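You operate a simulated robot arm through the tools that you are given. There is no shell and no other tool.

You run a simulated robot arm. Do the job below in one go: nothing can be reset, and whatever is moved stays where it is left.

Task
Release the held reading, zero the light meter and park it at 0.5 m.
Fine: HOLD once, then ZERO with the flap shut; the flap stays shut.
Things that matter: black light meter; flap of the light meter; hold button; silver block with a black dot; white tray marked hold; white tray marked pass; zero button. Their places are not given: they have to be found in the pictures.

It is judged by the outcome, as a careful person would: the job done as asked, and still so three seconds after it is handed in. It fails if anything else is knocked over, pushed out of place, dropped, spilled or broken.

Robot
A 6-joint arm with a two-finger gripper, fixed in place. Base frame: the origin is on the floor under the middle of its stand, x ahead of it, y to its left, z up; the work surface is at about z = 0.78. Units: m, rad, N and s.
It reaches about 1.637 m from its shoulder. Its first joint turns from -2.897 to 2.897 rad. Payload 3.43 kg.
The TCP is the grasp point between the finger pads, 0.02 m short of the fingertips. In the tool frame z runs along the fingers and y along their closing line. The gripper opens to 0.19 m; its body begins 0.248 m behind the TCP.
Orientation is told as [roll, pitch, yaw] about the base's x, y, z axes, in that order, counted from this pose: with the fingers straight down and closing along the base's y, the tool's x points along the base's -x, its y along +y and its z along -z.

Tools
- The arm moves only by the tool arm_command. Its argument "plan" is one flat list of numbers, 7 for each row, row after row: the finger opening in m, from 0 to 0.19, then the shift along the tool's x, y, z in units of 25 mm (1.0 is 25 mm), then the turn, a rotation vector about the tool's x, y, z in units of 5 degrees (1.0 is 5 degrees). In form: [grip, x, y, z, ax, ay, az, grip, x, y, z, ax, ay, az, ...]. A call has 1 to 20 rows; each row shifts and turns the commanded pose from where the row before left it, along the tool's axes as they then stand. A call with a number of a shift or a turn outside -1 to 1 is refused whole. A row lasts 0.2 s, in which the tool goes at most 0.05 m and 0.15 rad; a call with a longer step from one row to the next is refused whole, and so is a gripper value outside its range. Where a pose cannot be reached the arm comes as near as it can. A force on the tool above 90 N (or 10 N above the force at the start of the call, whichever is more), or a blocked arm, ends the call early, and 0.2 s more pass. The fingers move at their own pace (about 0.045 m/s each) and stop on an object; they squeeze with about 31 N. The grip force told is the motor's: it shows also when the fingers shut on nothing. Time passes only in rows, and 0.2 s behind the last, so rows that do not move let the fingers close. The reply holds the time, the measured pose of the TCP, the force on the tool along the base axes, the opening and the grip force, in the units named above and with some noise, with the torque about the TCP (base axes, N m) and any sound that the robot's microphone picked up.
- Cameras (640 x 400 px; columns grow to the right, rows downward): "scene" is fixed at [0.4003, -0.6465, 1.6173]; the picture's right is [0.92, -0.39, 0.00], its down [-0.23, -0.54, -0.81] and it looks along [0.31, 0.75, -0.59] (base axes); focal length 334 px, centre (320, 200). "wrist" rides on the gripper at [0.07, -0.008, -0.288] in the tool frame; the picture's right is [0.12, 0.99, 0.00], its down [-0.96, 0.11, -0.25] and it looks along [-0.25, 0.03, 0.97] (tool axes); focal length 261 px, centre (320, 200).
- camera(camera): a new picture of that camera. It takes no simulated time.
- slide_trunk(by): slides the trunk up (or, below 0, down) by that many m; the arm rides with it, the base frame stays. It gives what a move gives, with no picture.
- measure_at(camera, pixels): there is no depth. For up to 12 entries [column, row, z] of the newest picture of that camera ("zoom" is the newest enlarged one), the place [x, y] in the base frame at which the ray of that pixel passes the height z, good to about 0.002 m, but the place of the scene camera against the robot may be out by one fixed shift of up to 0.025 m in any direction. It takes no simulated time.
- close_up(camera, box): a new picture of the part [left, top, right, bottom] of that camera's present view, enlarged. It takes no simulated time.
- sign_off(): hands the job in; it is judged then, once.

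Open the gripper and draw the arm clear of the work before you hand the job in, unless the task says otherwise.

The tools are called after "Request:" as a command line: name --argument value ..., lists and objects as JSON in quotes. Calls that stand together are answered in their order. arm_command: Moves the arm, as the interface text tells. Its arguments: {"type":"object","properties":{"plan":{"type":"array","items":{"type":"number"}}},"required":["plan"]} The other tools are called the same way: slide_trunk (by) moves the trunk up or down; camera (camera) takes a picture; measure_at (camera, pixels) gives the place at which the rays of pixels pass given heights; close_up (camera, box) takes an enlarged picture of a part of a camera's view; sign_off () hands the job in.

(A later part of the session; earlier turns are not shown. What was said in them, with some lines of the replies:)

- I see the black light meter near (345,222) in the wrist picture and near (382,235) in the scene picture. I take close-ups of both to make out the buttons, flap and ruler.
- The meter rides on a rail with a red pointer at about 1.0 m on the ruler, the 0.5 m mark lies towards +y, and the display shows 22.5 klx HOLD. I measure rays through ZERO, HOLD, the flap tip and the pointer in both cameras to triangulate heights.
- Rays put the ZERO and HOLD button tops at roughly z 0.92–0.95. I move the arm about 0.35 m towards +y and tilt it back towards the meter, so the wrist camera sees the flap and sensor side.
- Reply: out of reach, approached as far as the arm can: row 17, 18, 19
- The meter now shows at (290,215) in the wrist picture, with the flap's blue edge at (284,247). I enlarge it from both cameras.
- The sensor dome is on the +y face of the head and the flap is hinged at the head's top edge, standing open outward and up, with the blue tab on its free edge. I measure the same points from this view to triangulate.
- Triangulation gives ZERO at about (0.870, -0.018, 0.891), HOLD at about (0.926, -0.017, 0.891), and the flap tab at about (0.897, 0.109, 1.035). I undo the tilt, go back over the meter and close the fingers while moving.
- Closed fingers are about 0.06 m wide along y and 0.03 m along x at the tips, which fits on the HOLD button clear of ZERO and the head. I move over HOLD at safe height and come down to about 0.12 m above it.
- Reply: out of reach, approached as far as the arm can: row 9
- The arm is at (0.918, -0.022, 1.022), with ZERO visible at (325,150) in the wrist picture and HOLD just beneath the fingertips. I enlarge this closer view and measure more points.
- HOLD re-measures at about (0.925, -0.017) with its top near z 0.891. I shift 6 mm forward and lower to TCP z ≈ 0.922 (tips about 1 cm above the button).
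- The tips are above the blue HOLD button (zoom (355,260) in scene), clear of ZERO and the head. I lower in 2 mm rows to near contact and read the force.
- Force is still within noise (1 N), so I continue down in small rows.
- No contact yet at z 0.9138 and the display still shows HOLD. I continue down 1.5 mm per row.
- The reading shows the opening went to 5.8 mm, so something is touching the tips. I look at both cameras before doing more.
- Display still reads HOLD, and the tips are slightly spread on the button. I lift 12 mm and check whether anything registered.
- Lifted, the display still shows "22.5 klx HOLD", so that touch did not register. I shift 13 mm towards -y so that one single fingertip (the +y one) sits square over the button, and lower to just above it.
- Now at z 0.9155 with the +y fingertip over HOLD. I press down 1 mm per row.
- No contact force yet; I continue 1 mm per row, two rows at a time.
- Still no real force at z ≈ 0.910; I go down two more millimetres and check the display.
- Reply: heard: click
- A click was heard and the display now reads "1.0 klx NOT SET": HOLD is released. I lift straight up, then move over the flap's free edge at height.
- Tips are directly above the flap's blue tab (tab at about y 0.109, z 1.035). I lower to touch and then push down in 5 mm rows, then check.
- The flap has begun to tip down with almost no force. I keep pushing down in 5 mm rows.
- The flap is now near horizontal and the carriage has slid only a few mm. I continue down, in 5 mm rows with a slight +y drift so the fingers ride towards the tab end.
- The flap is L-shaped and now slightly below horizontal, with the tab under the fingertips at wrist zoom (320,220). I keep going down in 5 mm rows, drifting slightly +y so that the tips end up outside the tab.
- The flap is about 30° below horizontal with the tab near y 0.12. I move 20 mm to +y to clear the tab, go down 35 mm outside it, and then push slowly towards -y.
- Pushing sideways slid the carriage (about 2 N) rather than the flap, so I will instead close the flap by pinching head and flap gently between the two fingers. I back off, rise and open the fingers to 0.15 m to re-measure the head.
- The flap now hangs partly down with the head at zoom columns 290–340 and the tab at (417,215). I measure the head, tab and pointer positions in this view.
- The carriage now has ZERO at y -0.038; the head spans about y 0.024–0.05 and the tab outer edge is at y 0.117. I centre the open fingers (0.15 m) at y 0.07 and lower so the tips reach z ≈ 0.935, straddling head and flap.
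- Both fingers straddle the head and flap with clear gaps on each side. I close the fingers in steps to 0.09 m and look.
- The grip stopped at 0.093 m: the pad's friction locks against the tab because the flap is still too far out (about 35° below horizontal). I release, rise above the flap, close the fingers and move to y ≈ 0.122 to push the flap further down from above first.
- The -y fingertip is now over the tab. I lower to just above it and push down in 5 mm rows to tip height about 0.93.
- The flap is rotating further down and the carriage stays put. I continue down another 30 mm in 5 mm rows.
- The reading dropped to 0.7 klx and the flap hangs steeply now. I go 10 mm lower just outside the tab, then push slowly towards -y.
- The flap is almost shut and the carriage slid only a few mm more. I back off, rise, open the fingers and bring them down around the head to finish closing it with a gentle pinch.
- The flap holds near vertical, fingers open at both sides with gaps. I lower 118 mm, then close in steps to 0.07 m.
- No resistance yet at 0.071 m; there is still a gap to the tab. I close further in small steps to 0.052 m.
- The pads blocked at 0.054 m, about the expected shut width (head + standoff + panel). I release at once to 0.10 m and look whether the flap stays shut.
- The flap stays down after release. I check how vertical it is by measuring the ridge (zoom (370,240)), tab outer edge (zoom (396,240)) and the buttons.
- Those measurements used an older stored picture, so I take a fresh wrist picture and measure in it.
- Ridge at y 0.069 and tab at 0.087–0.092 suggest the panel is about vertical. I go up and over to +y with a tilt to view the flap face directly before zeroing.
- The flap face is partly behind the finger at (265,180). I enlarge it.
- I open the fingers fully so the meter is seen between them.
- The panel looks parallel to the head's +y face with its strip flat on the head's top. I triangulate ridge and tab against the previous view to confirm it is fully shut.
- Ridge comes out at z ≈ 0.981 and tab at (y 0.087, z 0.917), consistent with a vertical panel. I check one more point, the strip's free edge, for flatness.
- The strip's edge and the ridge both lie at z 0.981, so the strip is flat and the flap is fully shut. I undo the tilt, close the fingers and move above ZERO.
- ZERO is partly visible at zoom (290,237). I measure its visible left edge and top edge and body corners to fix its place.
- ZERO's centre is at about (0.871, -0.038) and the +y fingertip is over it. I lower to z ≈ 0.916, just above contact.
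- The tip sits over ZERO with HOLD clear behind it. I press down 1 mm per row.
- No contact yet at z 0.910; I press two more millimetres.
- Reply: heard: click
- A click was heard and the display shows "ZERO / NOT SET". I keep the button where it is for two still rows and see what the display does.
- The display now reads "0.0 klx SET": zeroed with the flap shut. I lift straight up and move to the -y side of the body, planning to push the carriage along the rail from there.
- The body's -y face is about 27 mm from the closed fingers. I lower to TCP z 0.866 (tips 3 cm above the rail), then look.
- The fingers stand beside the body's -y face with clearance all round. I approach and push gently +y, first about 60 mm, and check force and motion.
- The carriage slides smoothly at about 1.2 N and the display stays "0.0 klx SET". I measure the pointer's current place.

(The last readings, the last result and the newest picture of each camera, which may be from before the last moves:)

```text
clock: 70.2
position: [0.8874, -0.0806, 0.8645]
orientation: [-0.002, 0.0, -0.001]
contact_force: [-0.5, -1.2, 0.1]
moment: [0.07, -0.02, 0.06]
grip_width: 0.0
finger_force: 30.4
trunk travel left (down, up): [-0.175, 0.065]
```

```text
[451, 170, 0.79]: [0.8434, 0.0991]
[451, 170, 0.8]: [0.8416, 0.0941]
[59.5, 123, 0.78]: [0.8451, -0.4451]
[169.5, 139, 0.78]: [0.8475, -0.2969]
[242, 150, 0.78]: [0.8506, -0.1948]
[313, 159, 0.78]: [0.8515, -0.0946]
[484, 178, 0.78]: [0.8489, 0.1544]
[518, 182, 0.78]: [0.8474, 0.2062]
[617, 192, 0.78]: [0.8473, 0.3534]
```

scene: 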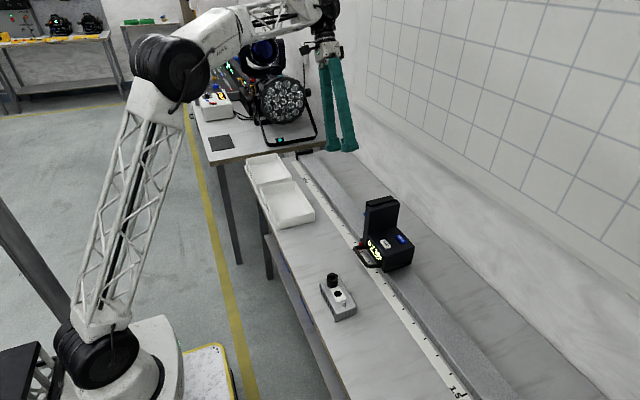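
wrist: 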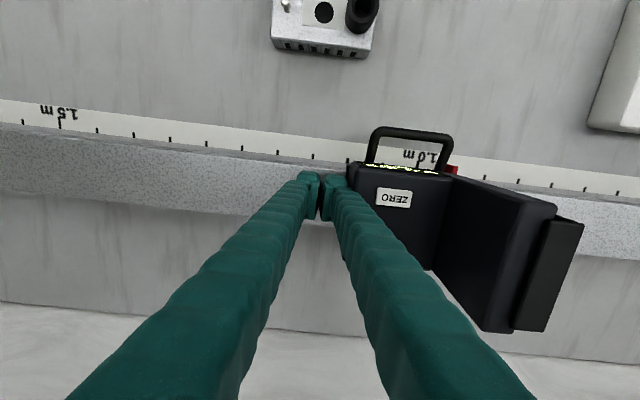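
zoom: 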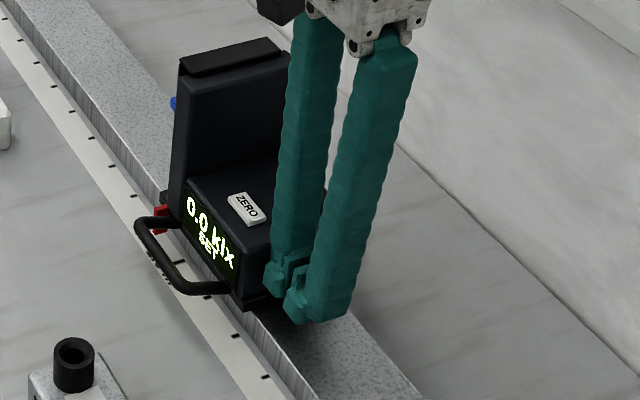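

Ticks fit y = 1.055 − s, so 0.5 m is at y ≈ 0.555 and the pointer (y ≈ 0.097) needs about 0.458 m more. I push 0.36 m at moderate speed with a slow ramp at both ends.

Request:
arm_command --plan '[0, 0, 0.3, 0, 0, 0, 0, 0, 0, 0.5, 0, 0, 0, 0, 0, 0, 0.7, 0, 0, 0, 0, 0, 0, 0.8, 0, 0, 0, 0, 0, 0, 0.8, 0, 0, 0, 0, 0, 0, 0.8, 0, 0, 0, 0, 0, 0, 0.8, 0, 0, 0, 0, 0, 0, 0.8, 0, 0, 0, 0, 0, 0, 0.8, 0, 0, 0, 0, 0, 0, 0.8, 0, 0, 0, 0, 0, 0, 0.8, 0, 0, 0, 0, 0, 0, 0.8, 0, 0, 0, 0, 0, 0, 0.8, 0, 0, 0, 0, 0, 0, 0.8, 0, 0, 0, 0, 0, 0, 0.8, 0, 0, 0, 0, 0, 0, 0.8, 0, 0, 0, 0, 0, 0, 0.6, 0, 0, 0, 0, 0, 0, 0.5, 0, 0, 0, 0, 0, 0, 0.4, 0, 0, 0, 0, 0, 0, 0.3, 0, 0, 0, 0]'

Request:
camera --camera "wrist"

Request:
camera --camera "scene"

```text
clock: 74.4
position: [0.886, 0.2601, 0.8658]
orientation: [-0.001, -0.001, 0.0]
contact_force: [-0.8, -1.2, 0.9]
moment: [0.08, 0.01, 0.02]
grip_width: 0.0002
finger_force: 31.1
trunk travel left (down, up): [-0.175, 0.065]
```

```text
taken
```

wrist: 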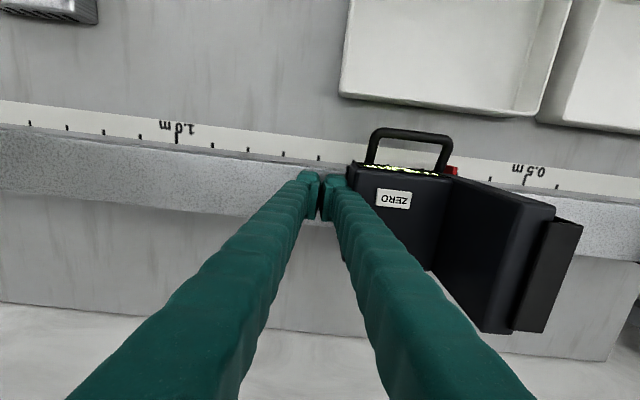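

```text
taken
```

scene: 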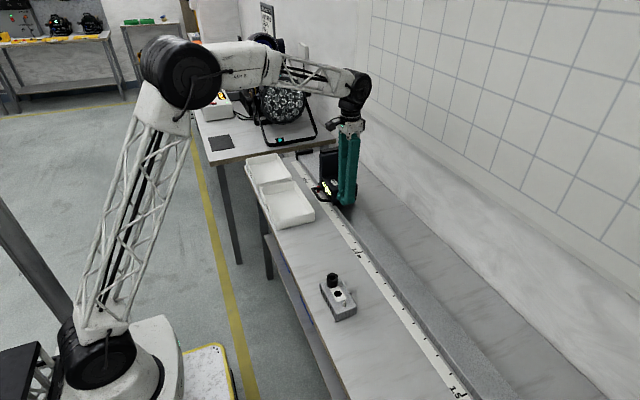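

The pointer is now near (452,171), about 0.118 m short of the 0.5 m mark; handle and trays keep about 3 cm apart. I push 0.09 m more, slowing at the end.

Request:
arm_command --plan '[0, 0, 0.3, 0, 0, 0, 0, 0, 0, 0.4, 0, 0, 0, 0, 0, 0, 0.5, 0, 0, 0, 0, 0, 0, 0.5, 0, 0, 0, 0, 0, 0, 0.5, 0, 0, 0, 0, 0, 0, 0.5, 0, 0, 0, 0, 0, 0, 0.4, 0, 0, 0, 0, 0, 0, 0.3, 0, 0, 0, 0, 0, 0, 0.2, 0, 0, 0, 0, 0, 0, 0, 0, 0, 0, 0]'

Request:
camera --camera "wrist"

Request:
close_up --camera "wrist" --box '[400, 130, 560, 230]'

Request:
close_up --camera "scene" --box '[260, 120, 380, 220]'

```text
clock: 76.6
position: [0.8872, 0.3519, 0.8648]
orientation: [-0.001, 0.0, -0.001]
contact_force: [0.8, -1.1, 1.2]
moment: [0.05, 0.01, 0.03]
grip_width: 0.0002
finger_force: 31.4
trunk travel left (down, up): [-0.175, 0.065]
```

```text
taken
```

wrist: 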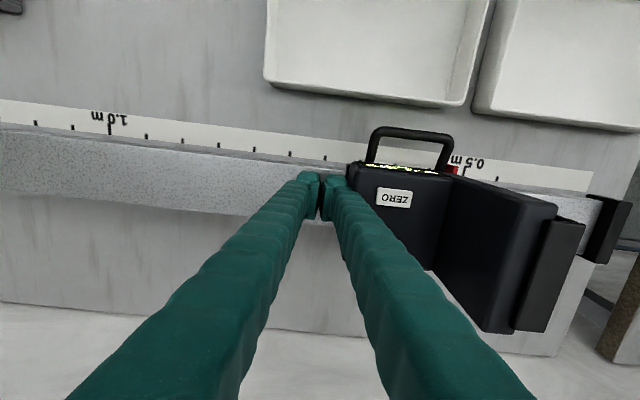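

```text
4.00 times, centred on (480, 180) of wrist
```

zoom: 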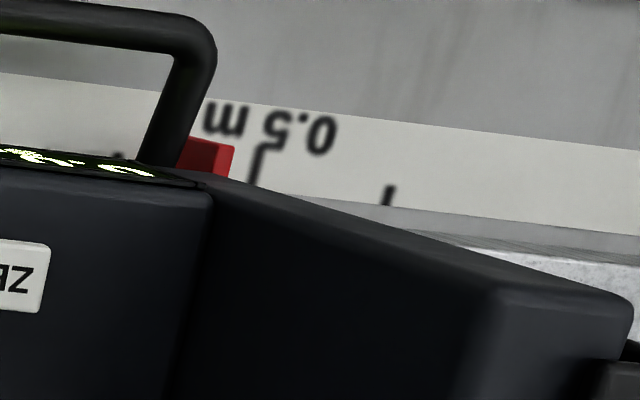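

```text
4.00 times, centred on (320, 170) of scene
```

zoom: 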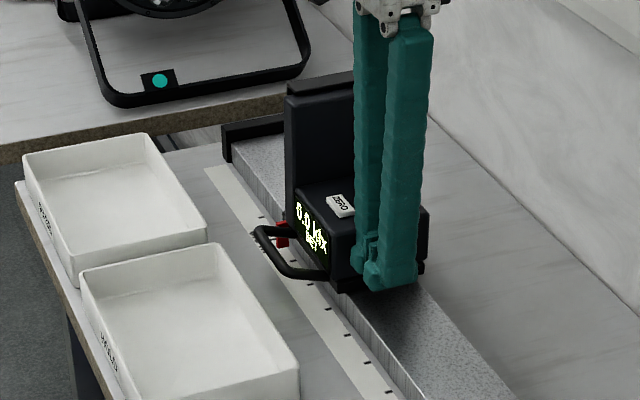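

The pointer is near the 0.5 m tick (zoom tick at (258,160), red at (215,155)), but this view is oblique. I back off 10 mm, rise, and look straight down on pointer and tick.

Request:
arm_command --plan '[0, 0, -0.4, 0, 0, 0, 0, 0, 0, -0.2, -0.5, 0, 0, 0, 0, 0, 0, -1, 0, 0, 0, 0, 0, 0, -1, 0, 0, 0, 0, 0, 0, -1, 0, 0, 0, 0, 0, 0, -1, 0, 0, 0, 0, 0, 0, -1, 0, 0, 0, 0, 0, 0, -1, 0, 0, 0, 0, 0, 0, -1, 0, 0, 0, 0, 0, 0.9, -0.5, 0, 0, 0, 0, 0.3, 0.9, 0, 0, 0, 0, 0, 0.3, 0.9, 0, 0, 0, 0, 0, 0.3, 0.9, 0, 0, 0, 0, 0, 0.3, 0.9, 0, 0, 0, 0, 0, 0.3, 0.9, 0, 0, 0, 0, 0, 0.3, 0.9, 0, 0, 0, 0, 0, 0, 0.9, 0, 0, 0, 0, 0, 0, 0.9, 0, 0, 0, 0]'

Request:
camera --camera "wrist"

Request:
close_up --camera "wrist" --box '[260, 110, 380, 200]'

Request:
close_up --camera "scene" --box '[260, 120, 380, 220]'

```text
clock: 80.4
position: [0.8423, 0.5409, 1.0659]
orientation: [0.001, 0.0, 0.001]
contact_force: [0.1, -0.5, -0.5]
moment: [0.05, 0.01, -0.04]
grip_width: 0.0
finger_force: 30.7
trunk travel left (down, up): [-0.175, 0.065]
```

```text
taken
```

wrist: 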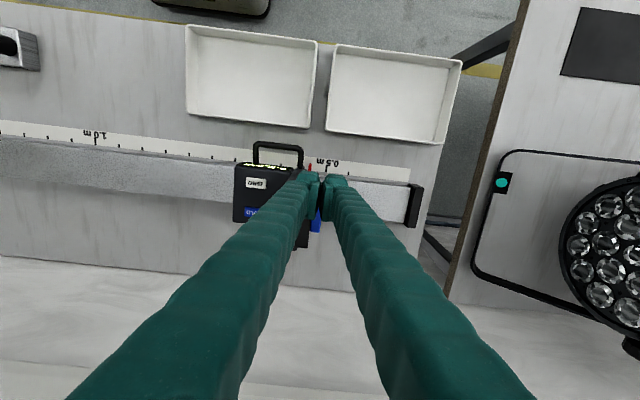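

```text
4.44 times, centred on (320, 155) of wrist
```

zoom: 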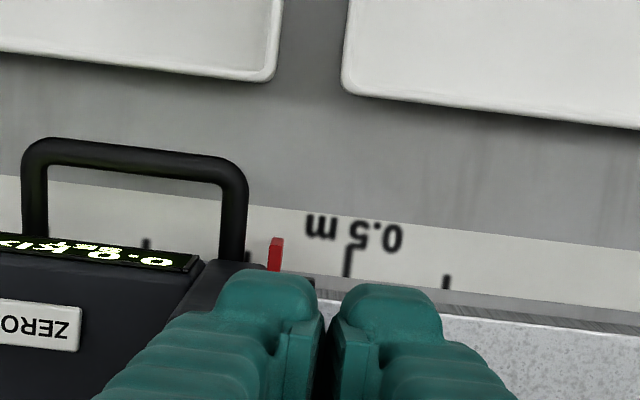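

```text
4.00 times, centred on (320, 170) of scene
```

zoom: 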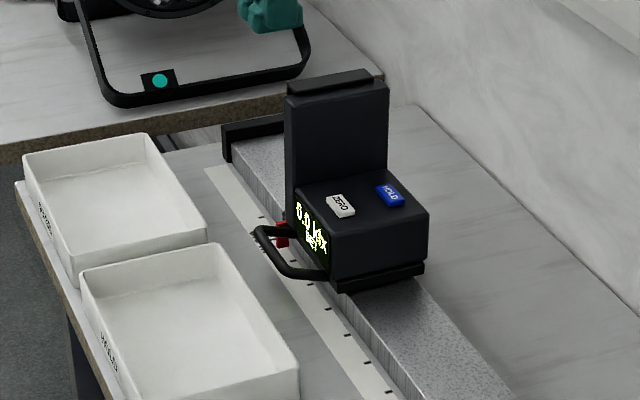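

This top view shows the thin red pointer at zoom (276,255) and the 0.5 m tick at (348,262). I measure both with ruler height 0.78 and the pointer around 0.785–0.80.

Request:
measure_at --camera "wrist" --pixels '[[309.9, 168.5, 0.78], [309.9, 168.5, 0.79], [309.9, 168.5, 0.8], [326.4, 168.5, 0.78], [348.4, 173.5, 0.78], [281, 164.5, 0.78], [310.6, 163.5, 0.79], [309.5, 171.5, 0.79], [326.9, 165, 0.78], [326.2, 172, 0.78]]'

```text
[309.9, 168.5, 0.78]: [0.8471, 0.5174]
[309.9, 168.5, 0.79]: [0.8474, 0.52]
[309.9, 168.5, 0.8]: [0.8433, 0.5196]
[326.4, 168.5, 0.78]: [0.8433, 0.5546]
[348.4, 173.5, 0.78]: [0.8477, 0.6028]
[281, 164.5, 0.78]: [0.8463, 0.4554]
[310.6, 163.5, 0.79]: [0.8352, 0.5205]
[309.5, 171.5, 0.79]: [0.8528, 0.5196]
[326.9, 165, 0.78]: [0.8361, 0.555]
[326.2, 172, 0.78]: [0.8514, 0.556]
```

Pointer is at y ≈ 0.5195 and the tick at 0.555, so about 36 mm remain; contact was at TCP y 0.352. I return to the -y side of the body and lower again.

Request:
arm_command --plan '[0, -0.2, -0.92, 0, 0, 0, 0, 0, -0.2, -0.92, 0, 0, 0, 0, 0, -0.2, -0.92, 0, 0, 0, 0, 0, -0.2, -0.92, 0, 0, 0, 0, 0, -0.2, -0.92, 0, 0, 0, 0, 0, -0.2, -0.92, 0, 0, 0, 0, 0, -0.2, -0.92, 0, 0, 0, 0, 0, -0.2, -0.92, 0, 0, 0, 0, 0, -0.2, -0.92, 0, 0, 0, 0, 0, 0, 0, 1, 0, 0, 0, 0, 0, 0, 1, 0, 0, 0, 0, 0, 0, 1, 0, 0, 0, 0, 0, 0, 1, 0, 0, 0, 0, 0, 0, 1, 0, 0, 0, 0, 0, 0, 1, 0, 0, 0, 0, 0, 0, 1, 0, 0, 0, 0, 0, 0, 1, 0, 0, 0]'

Request:
camera --camera "wrist"

Request:
close_up --camera "scene" --box '[260, 120, 380, 220]'

```text
clock: 84.0
position: [0.8877, 0.3345, 0.8665]
orientation: [0.0, 0.001, -0.001]
contact_force: [-0.7, 0.7, 0.3]
moment: [0.03, -0.03, 0.0]
grip_width: 0.0001
finger_force: 31.1
trunk travel left (down, up): [-0.175, 0.065]
```

```text
taken
```

wrist: 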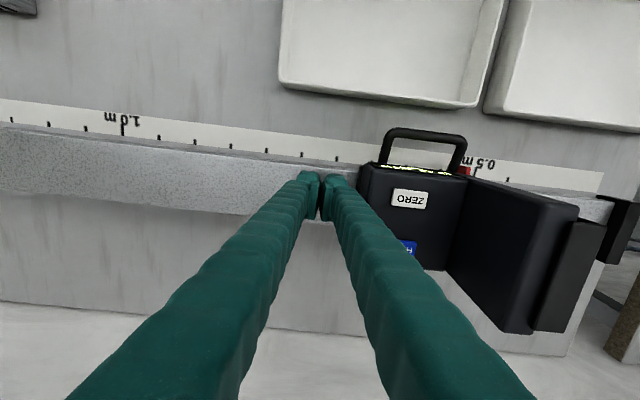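

```text
4.00 times, centred on (320, 170) of scene
```

zoom: 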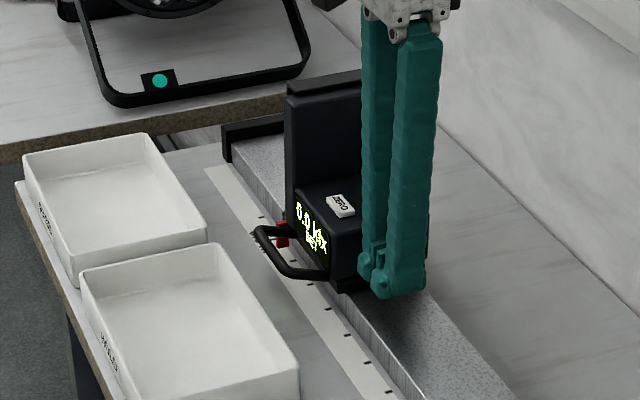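

Back in place with a 17 mm gap. I push +y slowly to TCP y ≈ 0.385, slightly short of the target, and read the position.

Request:
arm_command --plan '[0, 0, 0.3, 0, 0, 0, 0, 0, 0, 0.3, 0, 0, 0, 0, 0, 0, 0.3, 0, 0, 0, 0, 0, 0, 0.25, 0, 0, 0, 0, 0, 0, 0.25, 0, 0, 0, 0, 0, 0, 0.2, 0, 0, 0, 0, 0, 0, 0.15, 0, 0, 0, 0, 0, 0, 0.15, 0, 0, 0, 0, 0, 0, 0.12, 0, 0, 0, 0, 0, 0, 0, 0, 0, 0, 0]'

Request:
camera --camera "wrist"

Request:
close_up --camera "wrist" --box '[400, 130, 520, 210]'

```text
clock: 86.2
position: [0.8871, 0.3832, 0.8658]
orientation: [0.0, -0.001, 0.001]
contact_force: [1.6, -2.1, -1.1]
moment: [0.03, 0.02, 0.04]
grip_width: 0.0
finger_force: 31.1
trunk travel left (down, up): [-0.175, 0.065]
```

```text
taken
```

wrist: 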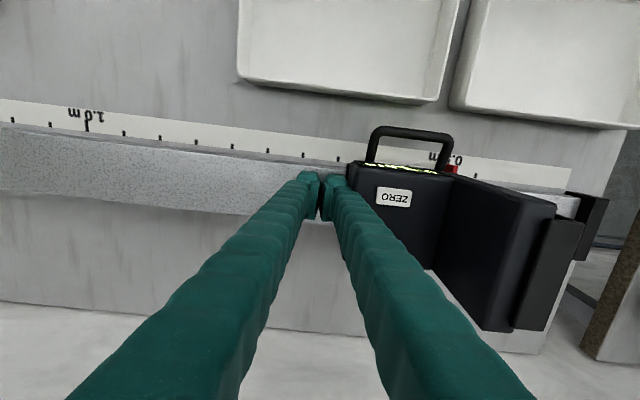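

```text
5.00 times, centred on (460, 170) of wrist
```

zoom: 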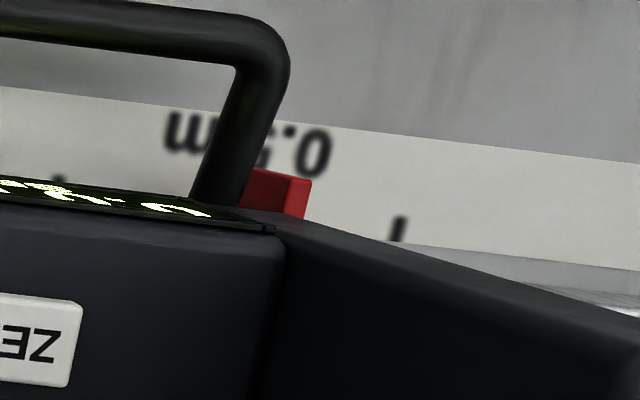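

TCP is at y 0.383, predicted pointer about 4 mm short. To avoid overshoot I back off, rise, and check again from straight above.

Request:
arm_command --plan '[0, 0, -0.4, 0, 0, 0, 0, 0, 0, -0.2, -0.5, 0, 0, 0, 0, 0, 0, -1, 0, 0, 0, 0, 0, 0, -1, 0, 0, 0, 0, 0, 0, -1, 0, 0, 0, 0, 0, 0, -1, 0, 0, 0, 0, 0, 0, -1, 0, 0, 0, 0, 0, 0, -1, 0, 0, 0, 0, 0, 0, -1, 0, 0, 0, 0, 0, 0.9, -0.5, 0, 0, 0, 0, 0.3, 0.9, 0, 0, 0, 0, 0, 0.3, 0.9, 0, 0, 0, 0, 0, 0.3, 0.9, 0, 0, 0, 0, 0, 0.3, 0.9, 0, 0, 0, 0, 0, 0.3, 0.9, 0, 0, 0, 0, 0, 0.3, 0.9, 0, 0, 0, 0, 0, 0, 0.7, 0, 0, 0, 0, 0, 0, 0.3, 0, 0, 0, 0]'

Request:
camera --camera "wrist"

Request:
close_up --camera "wrist" --box '[280, 130, 360, 190]'

```text
clock: 90.0
position: [0.844, 0.5506, 1.0654]
orientation: [0.0, -0.002, 0.001]
contact_force: [-0.3, -0.7, -0.6]
moment: [0.02, -0.01, 0.0]
grip_width: 0.0001
finger_force: 31.6
trunk travel left (down, up): [-0.175, 0.065]
```

```text
taken
```

wrist: 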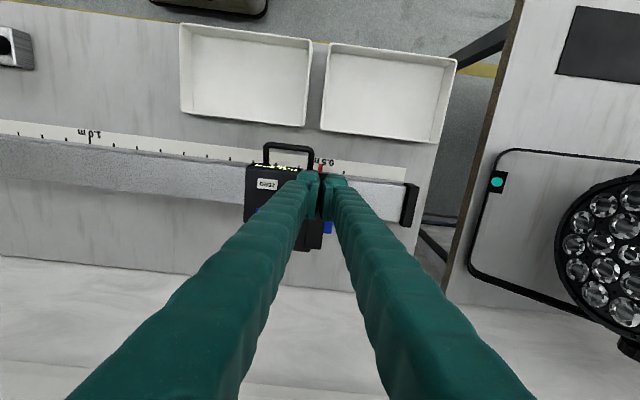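

```text
6.67 times, centred on (320, 160) of wrist
```

zoom: 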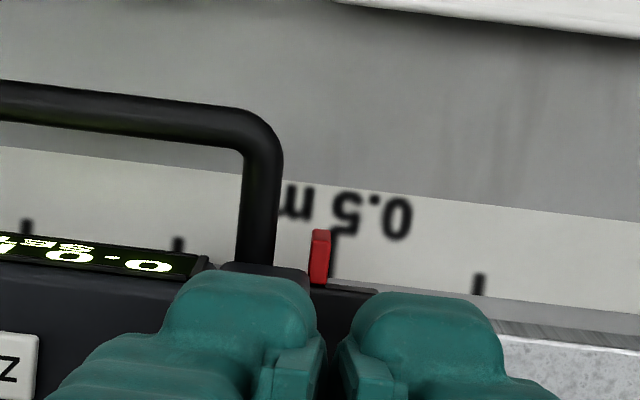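

Now the pointer (zoom (320,257)) is just left of the 0.5 m tick (zoom (333,258)), with 0.45 at (479,285) and 0.55 at (178,246). I measure the gap.

Request:
measure_at --camera "wrist" --pixels '[[320, 168.5, 0.79], [320, 168.5, 0.8], [321.95, 168.7, 0.78], [343.85, 172.75, 0.78], [298.7, 166.9, 0.78], [320.2, 166, 0.79], [319.7, 171, 0.79], [322, 168, 0.78]]'

```text
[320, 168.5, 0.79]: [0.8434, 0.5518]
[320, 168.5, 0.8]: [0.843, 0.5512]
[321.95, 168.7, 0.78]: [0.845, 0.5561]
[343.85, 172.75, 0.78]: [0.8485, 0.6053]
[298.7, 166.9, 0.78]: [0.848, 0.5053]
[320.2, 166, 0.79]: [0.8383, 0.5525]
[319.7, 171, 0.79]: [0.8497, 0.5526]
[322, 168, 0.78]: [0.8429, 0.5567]
```

The pointer needs about 3.4 mm more (tick centre at zoom column ~330 versus pointer 320). I retrace the same commanded path back to the pushing spot, 15 mm short of the last contact.

Request:
arm_command --plan '[0, -0.2, -0.8, 0, 0, 0, 0, 0, -0.2, -0.8, 0, 0, 0, 0, 0, -0.2, -0.8, 0, 0, 0, 0, 0, -0.2, -0.8, 0, 0, 0, 0, 0, -0.2, -0.8, 0, 0, 0, 0, 0, -0.2, -0.8, 0, 0, 0, 0, 0, -0.2, -0.8, 0, 0, 0, 0, 0, -0.2, -0.8, 0, 0, 0, 0, 0, -0.2, -0.9, 0, 0, 0, 0, 0, 0, 0, 1, 0, 0, 0, 0, 0, 0, 1, 0, 0, 0, 0, 0, 0, 1, 0, 0, 0, 0, 0, 0, 1, 0, 0, 0, 0, 0, 0, 1, 0, 0, 0, 0, 0, 0, 1, 0, 0, 0, 0, 0, 0, 1, 0, 0, 0, 0, 0, 0, 1, 0, 0, 0]'

```text
clock: 93.6
position: [0.8859, 0.3676, 0.8641]
orientation: [-0.001, 0.0, 0.0]
contact_force: [-0.1, -0.2, -0.2]
moment: [0.01, -0.06, 0.0]
grip_width: 0.0003
finger_force: 31.2
trunk travel left (down, up): [-0.175, 0.065]
```

The TCP is at y 0.368 as planned, no contact. I push +y very slowly by 18.4 mm.

Request:
arm_command --plan '[0, 0, 0.2, 0, 0, 0, 0, 0, 0, 0.2, 0, 0, 0, 0, 0, 0, 0.12, 0, 0, 0, 0, 0, 0, 0.06, 0, 0, 0, 0, 0, 0, 0.05, 0, 0, 0, 0, 0, 0, 0.04, 0, 0, 0, 0, 0, 0, 0.04, 0, 0, 0, 0, 0, 0, 0.026, 0, 0, 0, 0, 0, 0, 0, 0, 0, 0, 0]'

Request:
close_up --camera "wrist" --box '[400, 130, 520, 210]'

```text
clock: 95.6
position: [0.8871, 0.3861, 0.8659]
orientation: [0.002, -0.001, -0.002]
contact_force: [0.4, -2.0, -1.6]
moment: [0.02, 0.02, 0.01]
grip_width: 0.0
finger_force: 31.6
trunk travel left (down, up): [-0.175, 0.065]
```

```text
5.00 times, centred on (460, 170) of wrist
```

zoom: 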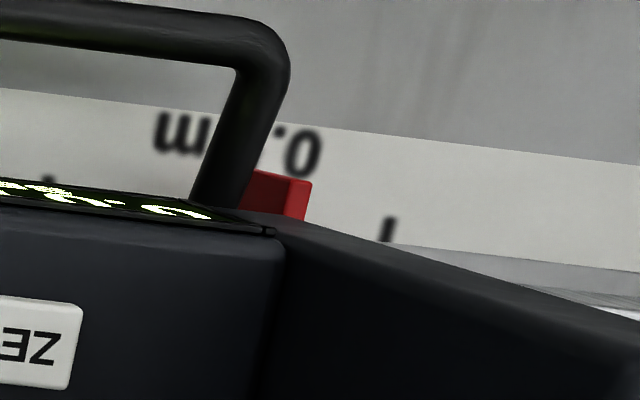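

The tick shifted about 3 mm relative to the carriage, as intended. I back off, rise, and check from above.

Request:
arm_command --plan '[0, 0, -0.4, 0, 0, 0, 0, 0, 0, -0.2, -0.5, 0, 0, 0, 0, 0, 0, -1, 0, 0, 0, 0, 0, 0, -1, 0, 0, 0, 0, 0, 0, -1, 0, 0, 0, 0, 0, 0, -1, 0, 0, 0, 0, 0, 0, -1, 0, 0, 0, 0, 0, 0, -1, 0, 0, 0, 0, 0, 0, -1, 0, 0, 0, 0, 0, 0.9, -0.5, 0, 0, 0, 0, 0.3, 0.9, 0, 0, 0, 0, 0, 0.3, 0.9, 0, 0, 0, 0, 0, 0.3, 0.9, 0, 0, 0, 0, 0, 0.3, 0.9, 0, 0, 0, 0, 0, 0.3, 0.9, 0, 0, 0, 0, 0, 0.3, 0.9, 0, 0, 0, 0, 0, 0, 0.8, 0, 0, 0, 0, 0, 0, 0.5, 0, 0, 0, 0]'

Request:
camera --camera "wrist"

Request:
close_up --camera "wrist" --box '[290, 140, 350, 185]'

Request:
close_up --camera "scene" --box '[260, 120, 380, 220]'

```text
clock: 99.4
position: [0.8422, 0.5619, 1.0663]
orientation: [0.0, 0.001, -0.001]
contact_force: [0.1, -0.9, 0.5]
moment: [0.05, -0.01, -0.01]
grip_width: 0.0
finger_force: 31.1
trunk travel left (down, up): [-0.175, 0.065]
```

```text
taken
```

wrist: 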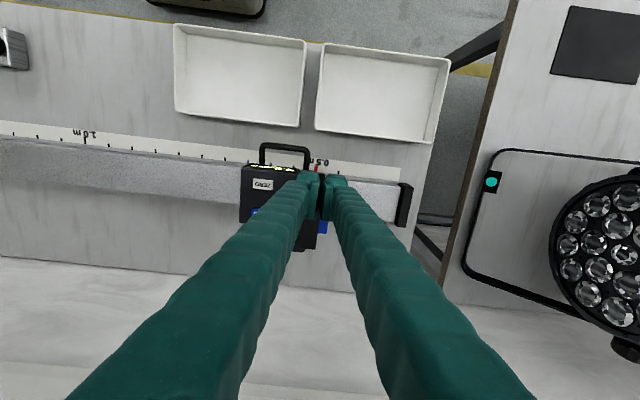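

```text
8.89 times, centred on (320, 162) of wrist
```

zoom: 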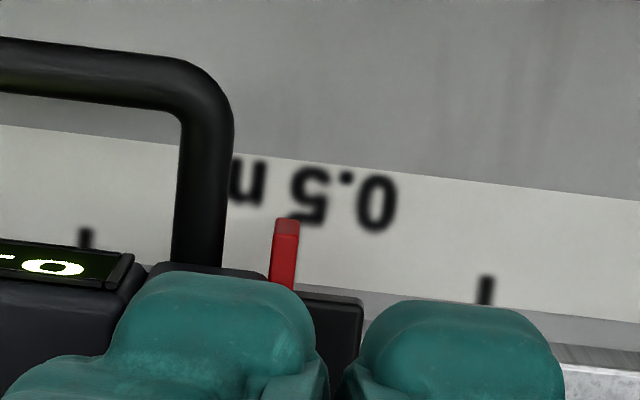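

```text
4.00 times, centred on (320, 170) of scene
```

zoom: 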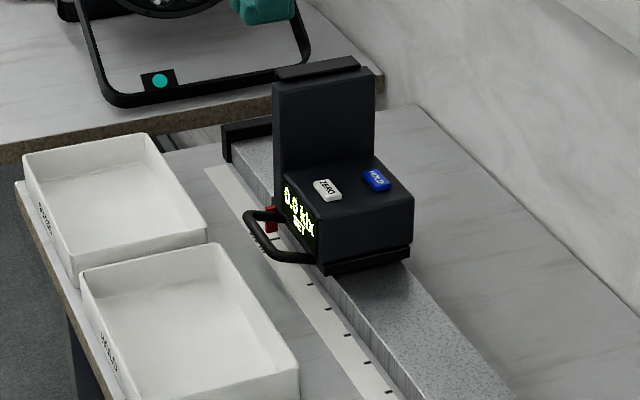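

The red pointer now covers the 0.5 m tick: its centre (zoom column ~284.5) is midway between the 0.55 tick (85) and the 0.45 tick (486). The display still reads 0.0 klx SET. I rise, draw the arm back and away, and open the gripper.

Request:
arm_command --plan '[0, 0, 0, -1, 0, 0, 0, 0, 0, 0, -1, 0, 0, 0, 0, 0, 0, -1, 0, 0, 0, 0, 0, 0, -1, 0, 0, 0, 0, 0.3, -0.9, 0, 0, 0, 0, 0, 0.3, -0.9, 0, 0, 0, 0, 0, 0.3, -0.9, 0, 0, 0, 0, 0, 0.3, -0.9, 0, 0, 0, 0, 0.19, 0.3, -0.9, 0, 0, 0, 0, 0.19, 0.3, -0.9, 0, 0, 0, 0, 0.19, 0.3, -0.9, 0, 0, 0, 0, 0.19, 0.3, -0.9, 0, 0, 0, 0, 0.19, 0.3, -0.9, 0, 0, 0, 0, 0.19, 0.3, -0.9, 0, 0, 0, 0, 0.19, 0.3, -0.9, 0, 0, 0, 0, 0.19, 0.3, -0.9, 0, 0, 0, 0, 0.19, 0, -0.9, 0, 0, 0, 0, 0.19, 0, -0.9, 0, 0, 0, 0, 0.19, 0, 0, 0, 0, 0, 0]'

Request:
camera --camera "wrist"

Request:
camera --camera "scene"

Request:
close_up --camera "scene" --box '[290, 120, 380, 210]'

```text
clock: 103.4
position: [0.7403, 0.2355, 1.15]
orientation: [0.0, 0.0, 0.001]
contact_force: [0.3, 0.0, 0.4]
moment: [0.01, -0.01, -0.01]
grip_width: 0.19
finger_force: 0.0
out of reach, approached as far as the arm can: row 3, 4
trunk travel left (down, up): [-0.175, 0.065]
```

```text
taken
```

wrist: 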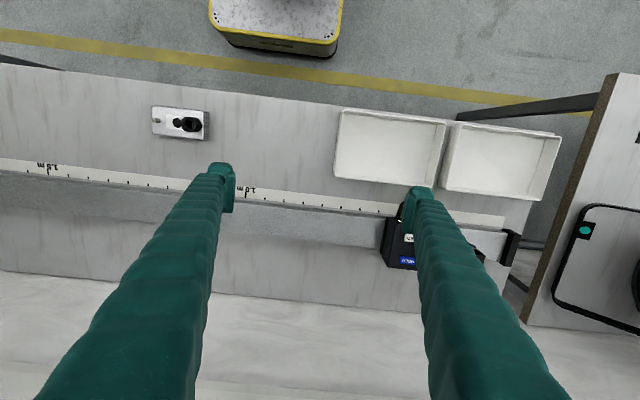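

```text
taken
```

scene: 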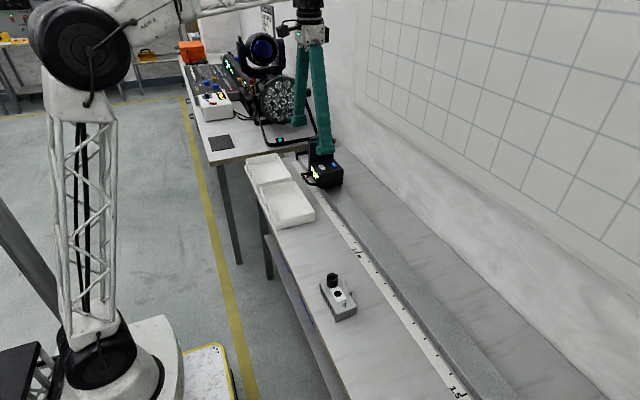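

```text
4.44 times, centred on (335, 165) of scene
```

zoom: 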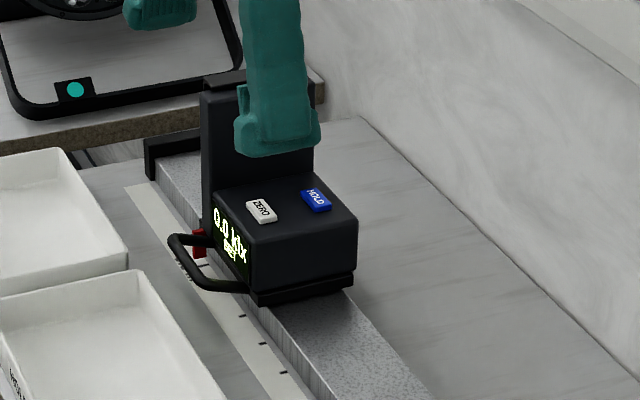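

The gripper is open and the meter sits undisturbed. I move the arm another 0.3 m towards -y and up a little to be fully clear and to see the final state.

Request:
arm_command --plan '[0.19, 0.1, -0.9, -0.2, 0, 0, 0, 0.19, 0.1, -0.9, -0.2, 0, 0, 0, 0.19, 0.1, -0.9, -0.2, 0, 0, 0, 0.19, 0.1, -0.9, -0.2, 0, 0, 0, 0.19, 0.1, -0.9, -0.2, 0, 0, 0, 0.19, 0, -0.9, -0.2, 0, 0, 0, 0.19, 0, -0.9, -0.2, 0, 0, 0, 0.19, 0, -0.9, -0.2, 0, 0, 0, 0.19, 0, -0.9, -0.2, 0, 0, 0, 0.19, 0, -0.9, -0.2, 0, 0, 0, 0.19, 0, -0.9, 0, 0, 0, 0, 0.19, 0, -0.9, 0, 0, 0, 0, 0.19, 0, 0, 0, 0, 0, 0]'

Request:
camera --camera "scene"

Request:
close_up --camera "scene" --box '[285, 115, 375, 205]'

Request:
close_up --camera "wrist" --box '[440, 120, 640, 280]'

```text
clock: 106.2
position: [0.7252, -0.0315, 1.1992]
orientation: [0.001, 0.0, 0.0]
contact_force: [0.1, 0.6, -0.9]
moment: [-0.02, -0.01, -0.01]
grip_width: 0.19
finger_force: 0.0
trunk travel left (down, up): [-0.175, 0.065]
```

```text
taken
```

scene: 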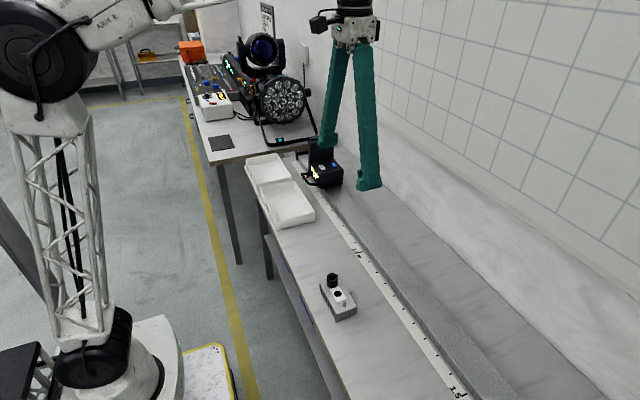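

```text
4.44 times, centred on (330, 160) of scene
```

zoom: 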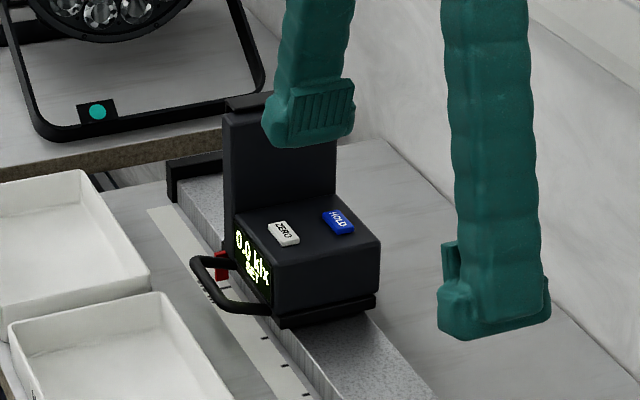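

```text
2.50 times, centred on (540, 200) of wrist
```

zoom: 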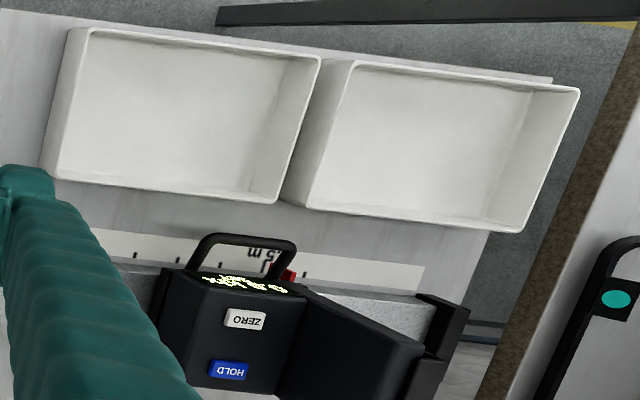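

The meter shows "0.0 klx SET", its flap is flat and shut, the pointer is on 0.5 m, and the block and trays are unmoved. The gripper is open and clear of the work, so I hand the job in.

Request:
sign_off

```text
The job is handed in.
```

The light meter is released, zeroed and parked at 0.5 m with its flap shut. I have handed the job in.

- **HOLD:** it registered once, with one click. A first light touch on the button did not register; the display still read HOLD afterwards.
- **Flap:** it took several pushes and a pinch between the fingers to close. It stayed shut when released.
- **ZERO:** I pressed it once with the flap shut. The display went from "NOT SET" to "0.0 klx SET".
- **Parking:** seen from above, the red pointer covers the 0.5 m tick, within about 1 mm.

The block and both trays look unmoved in the last pictures. The gripper is open and the arm is clear of the work.
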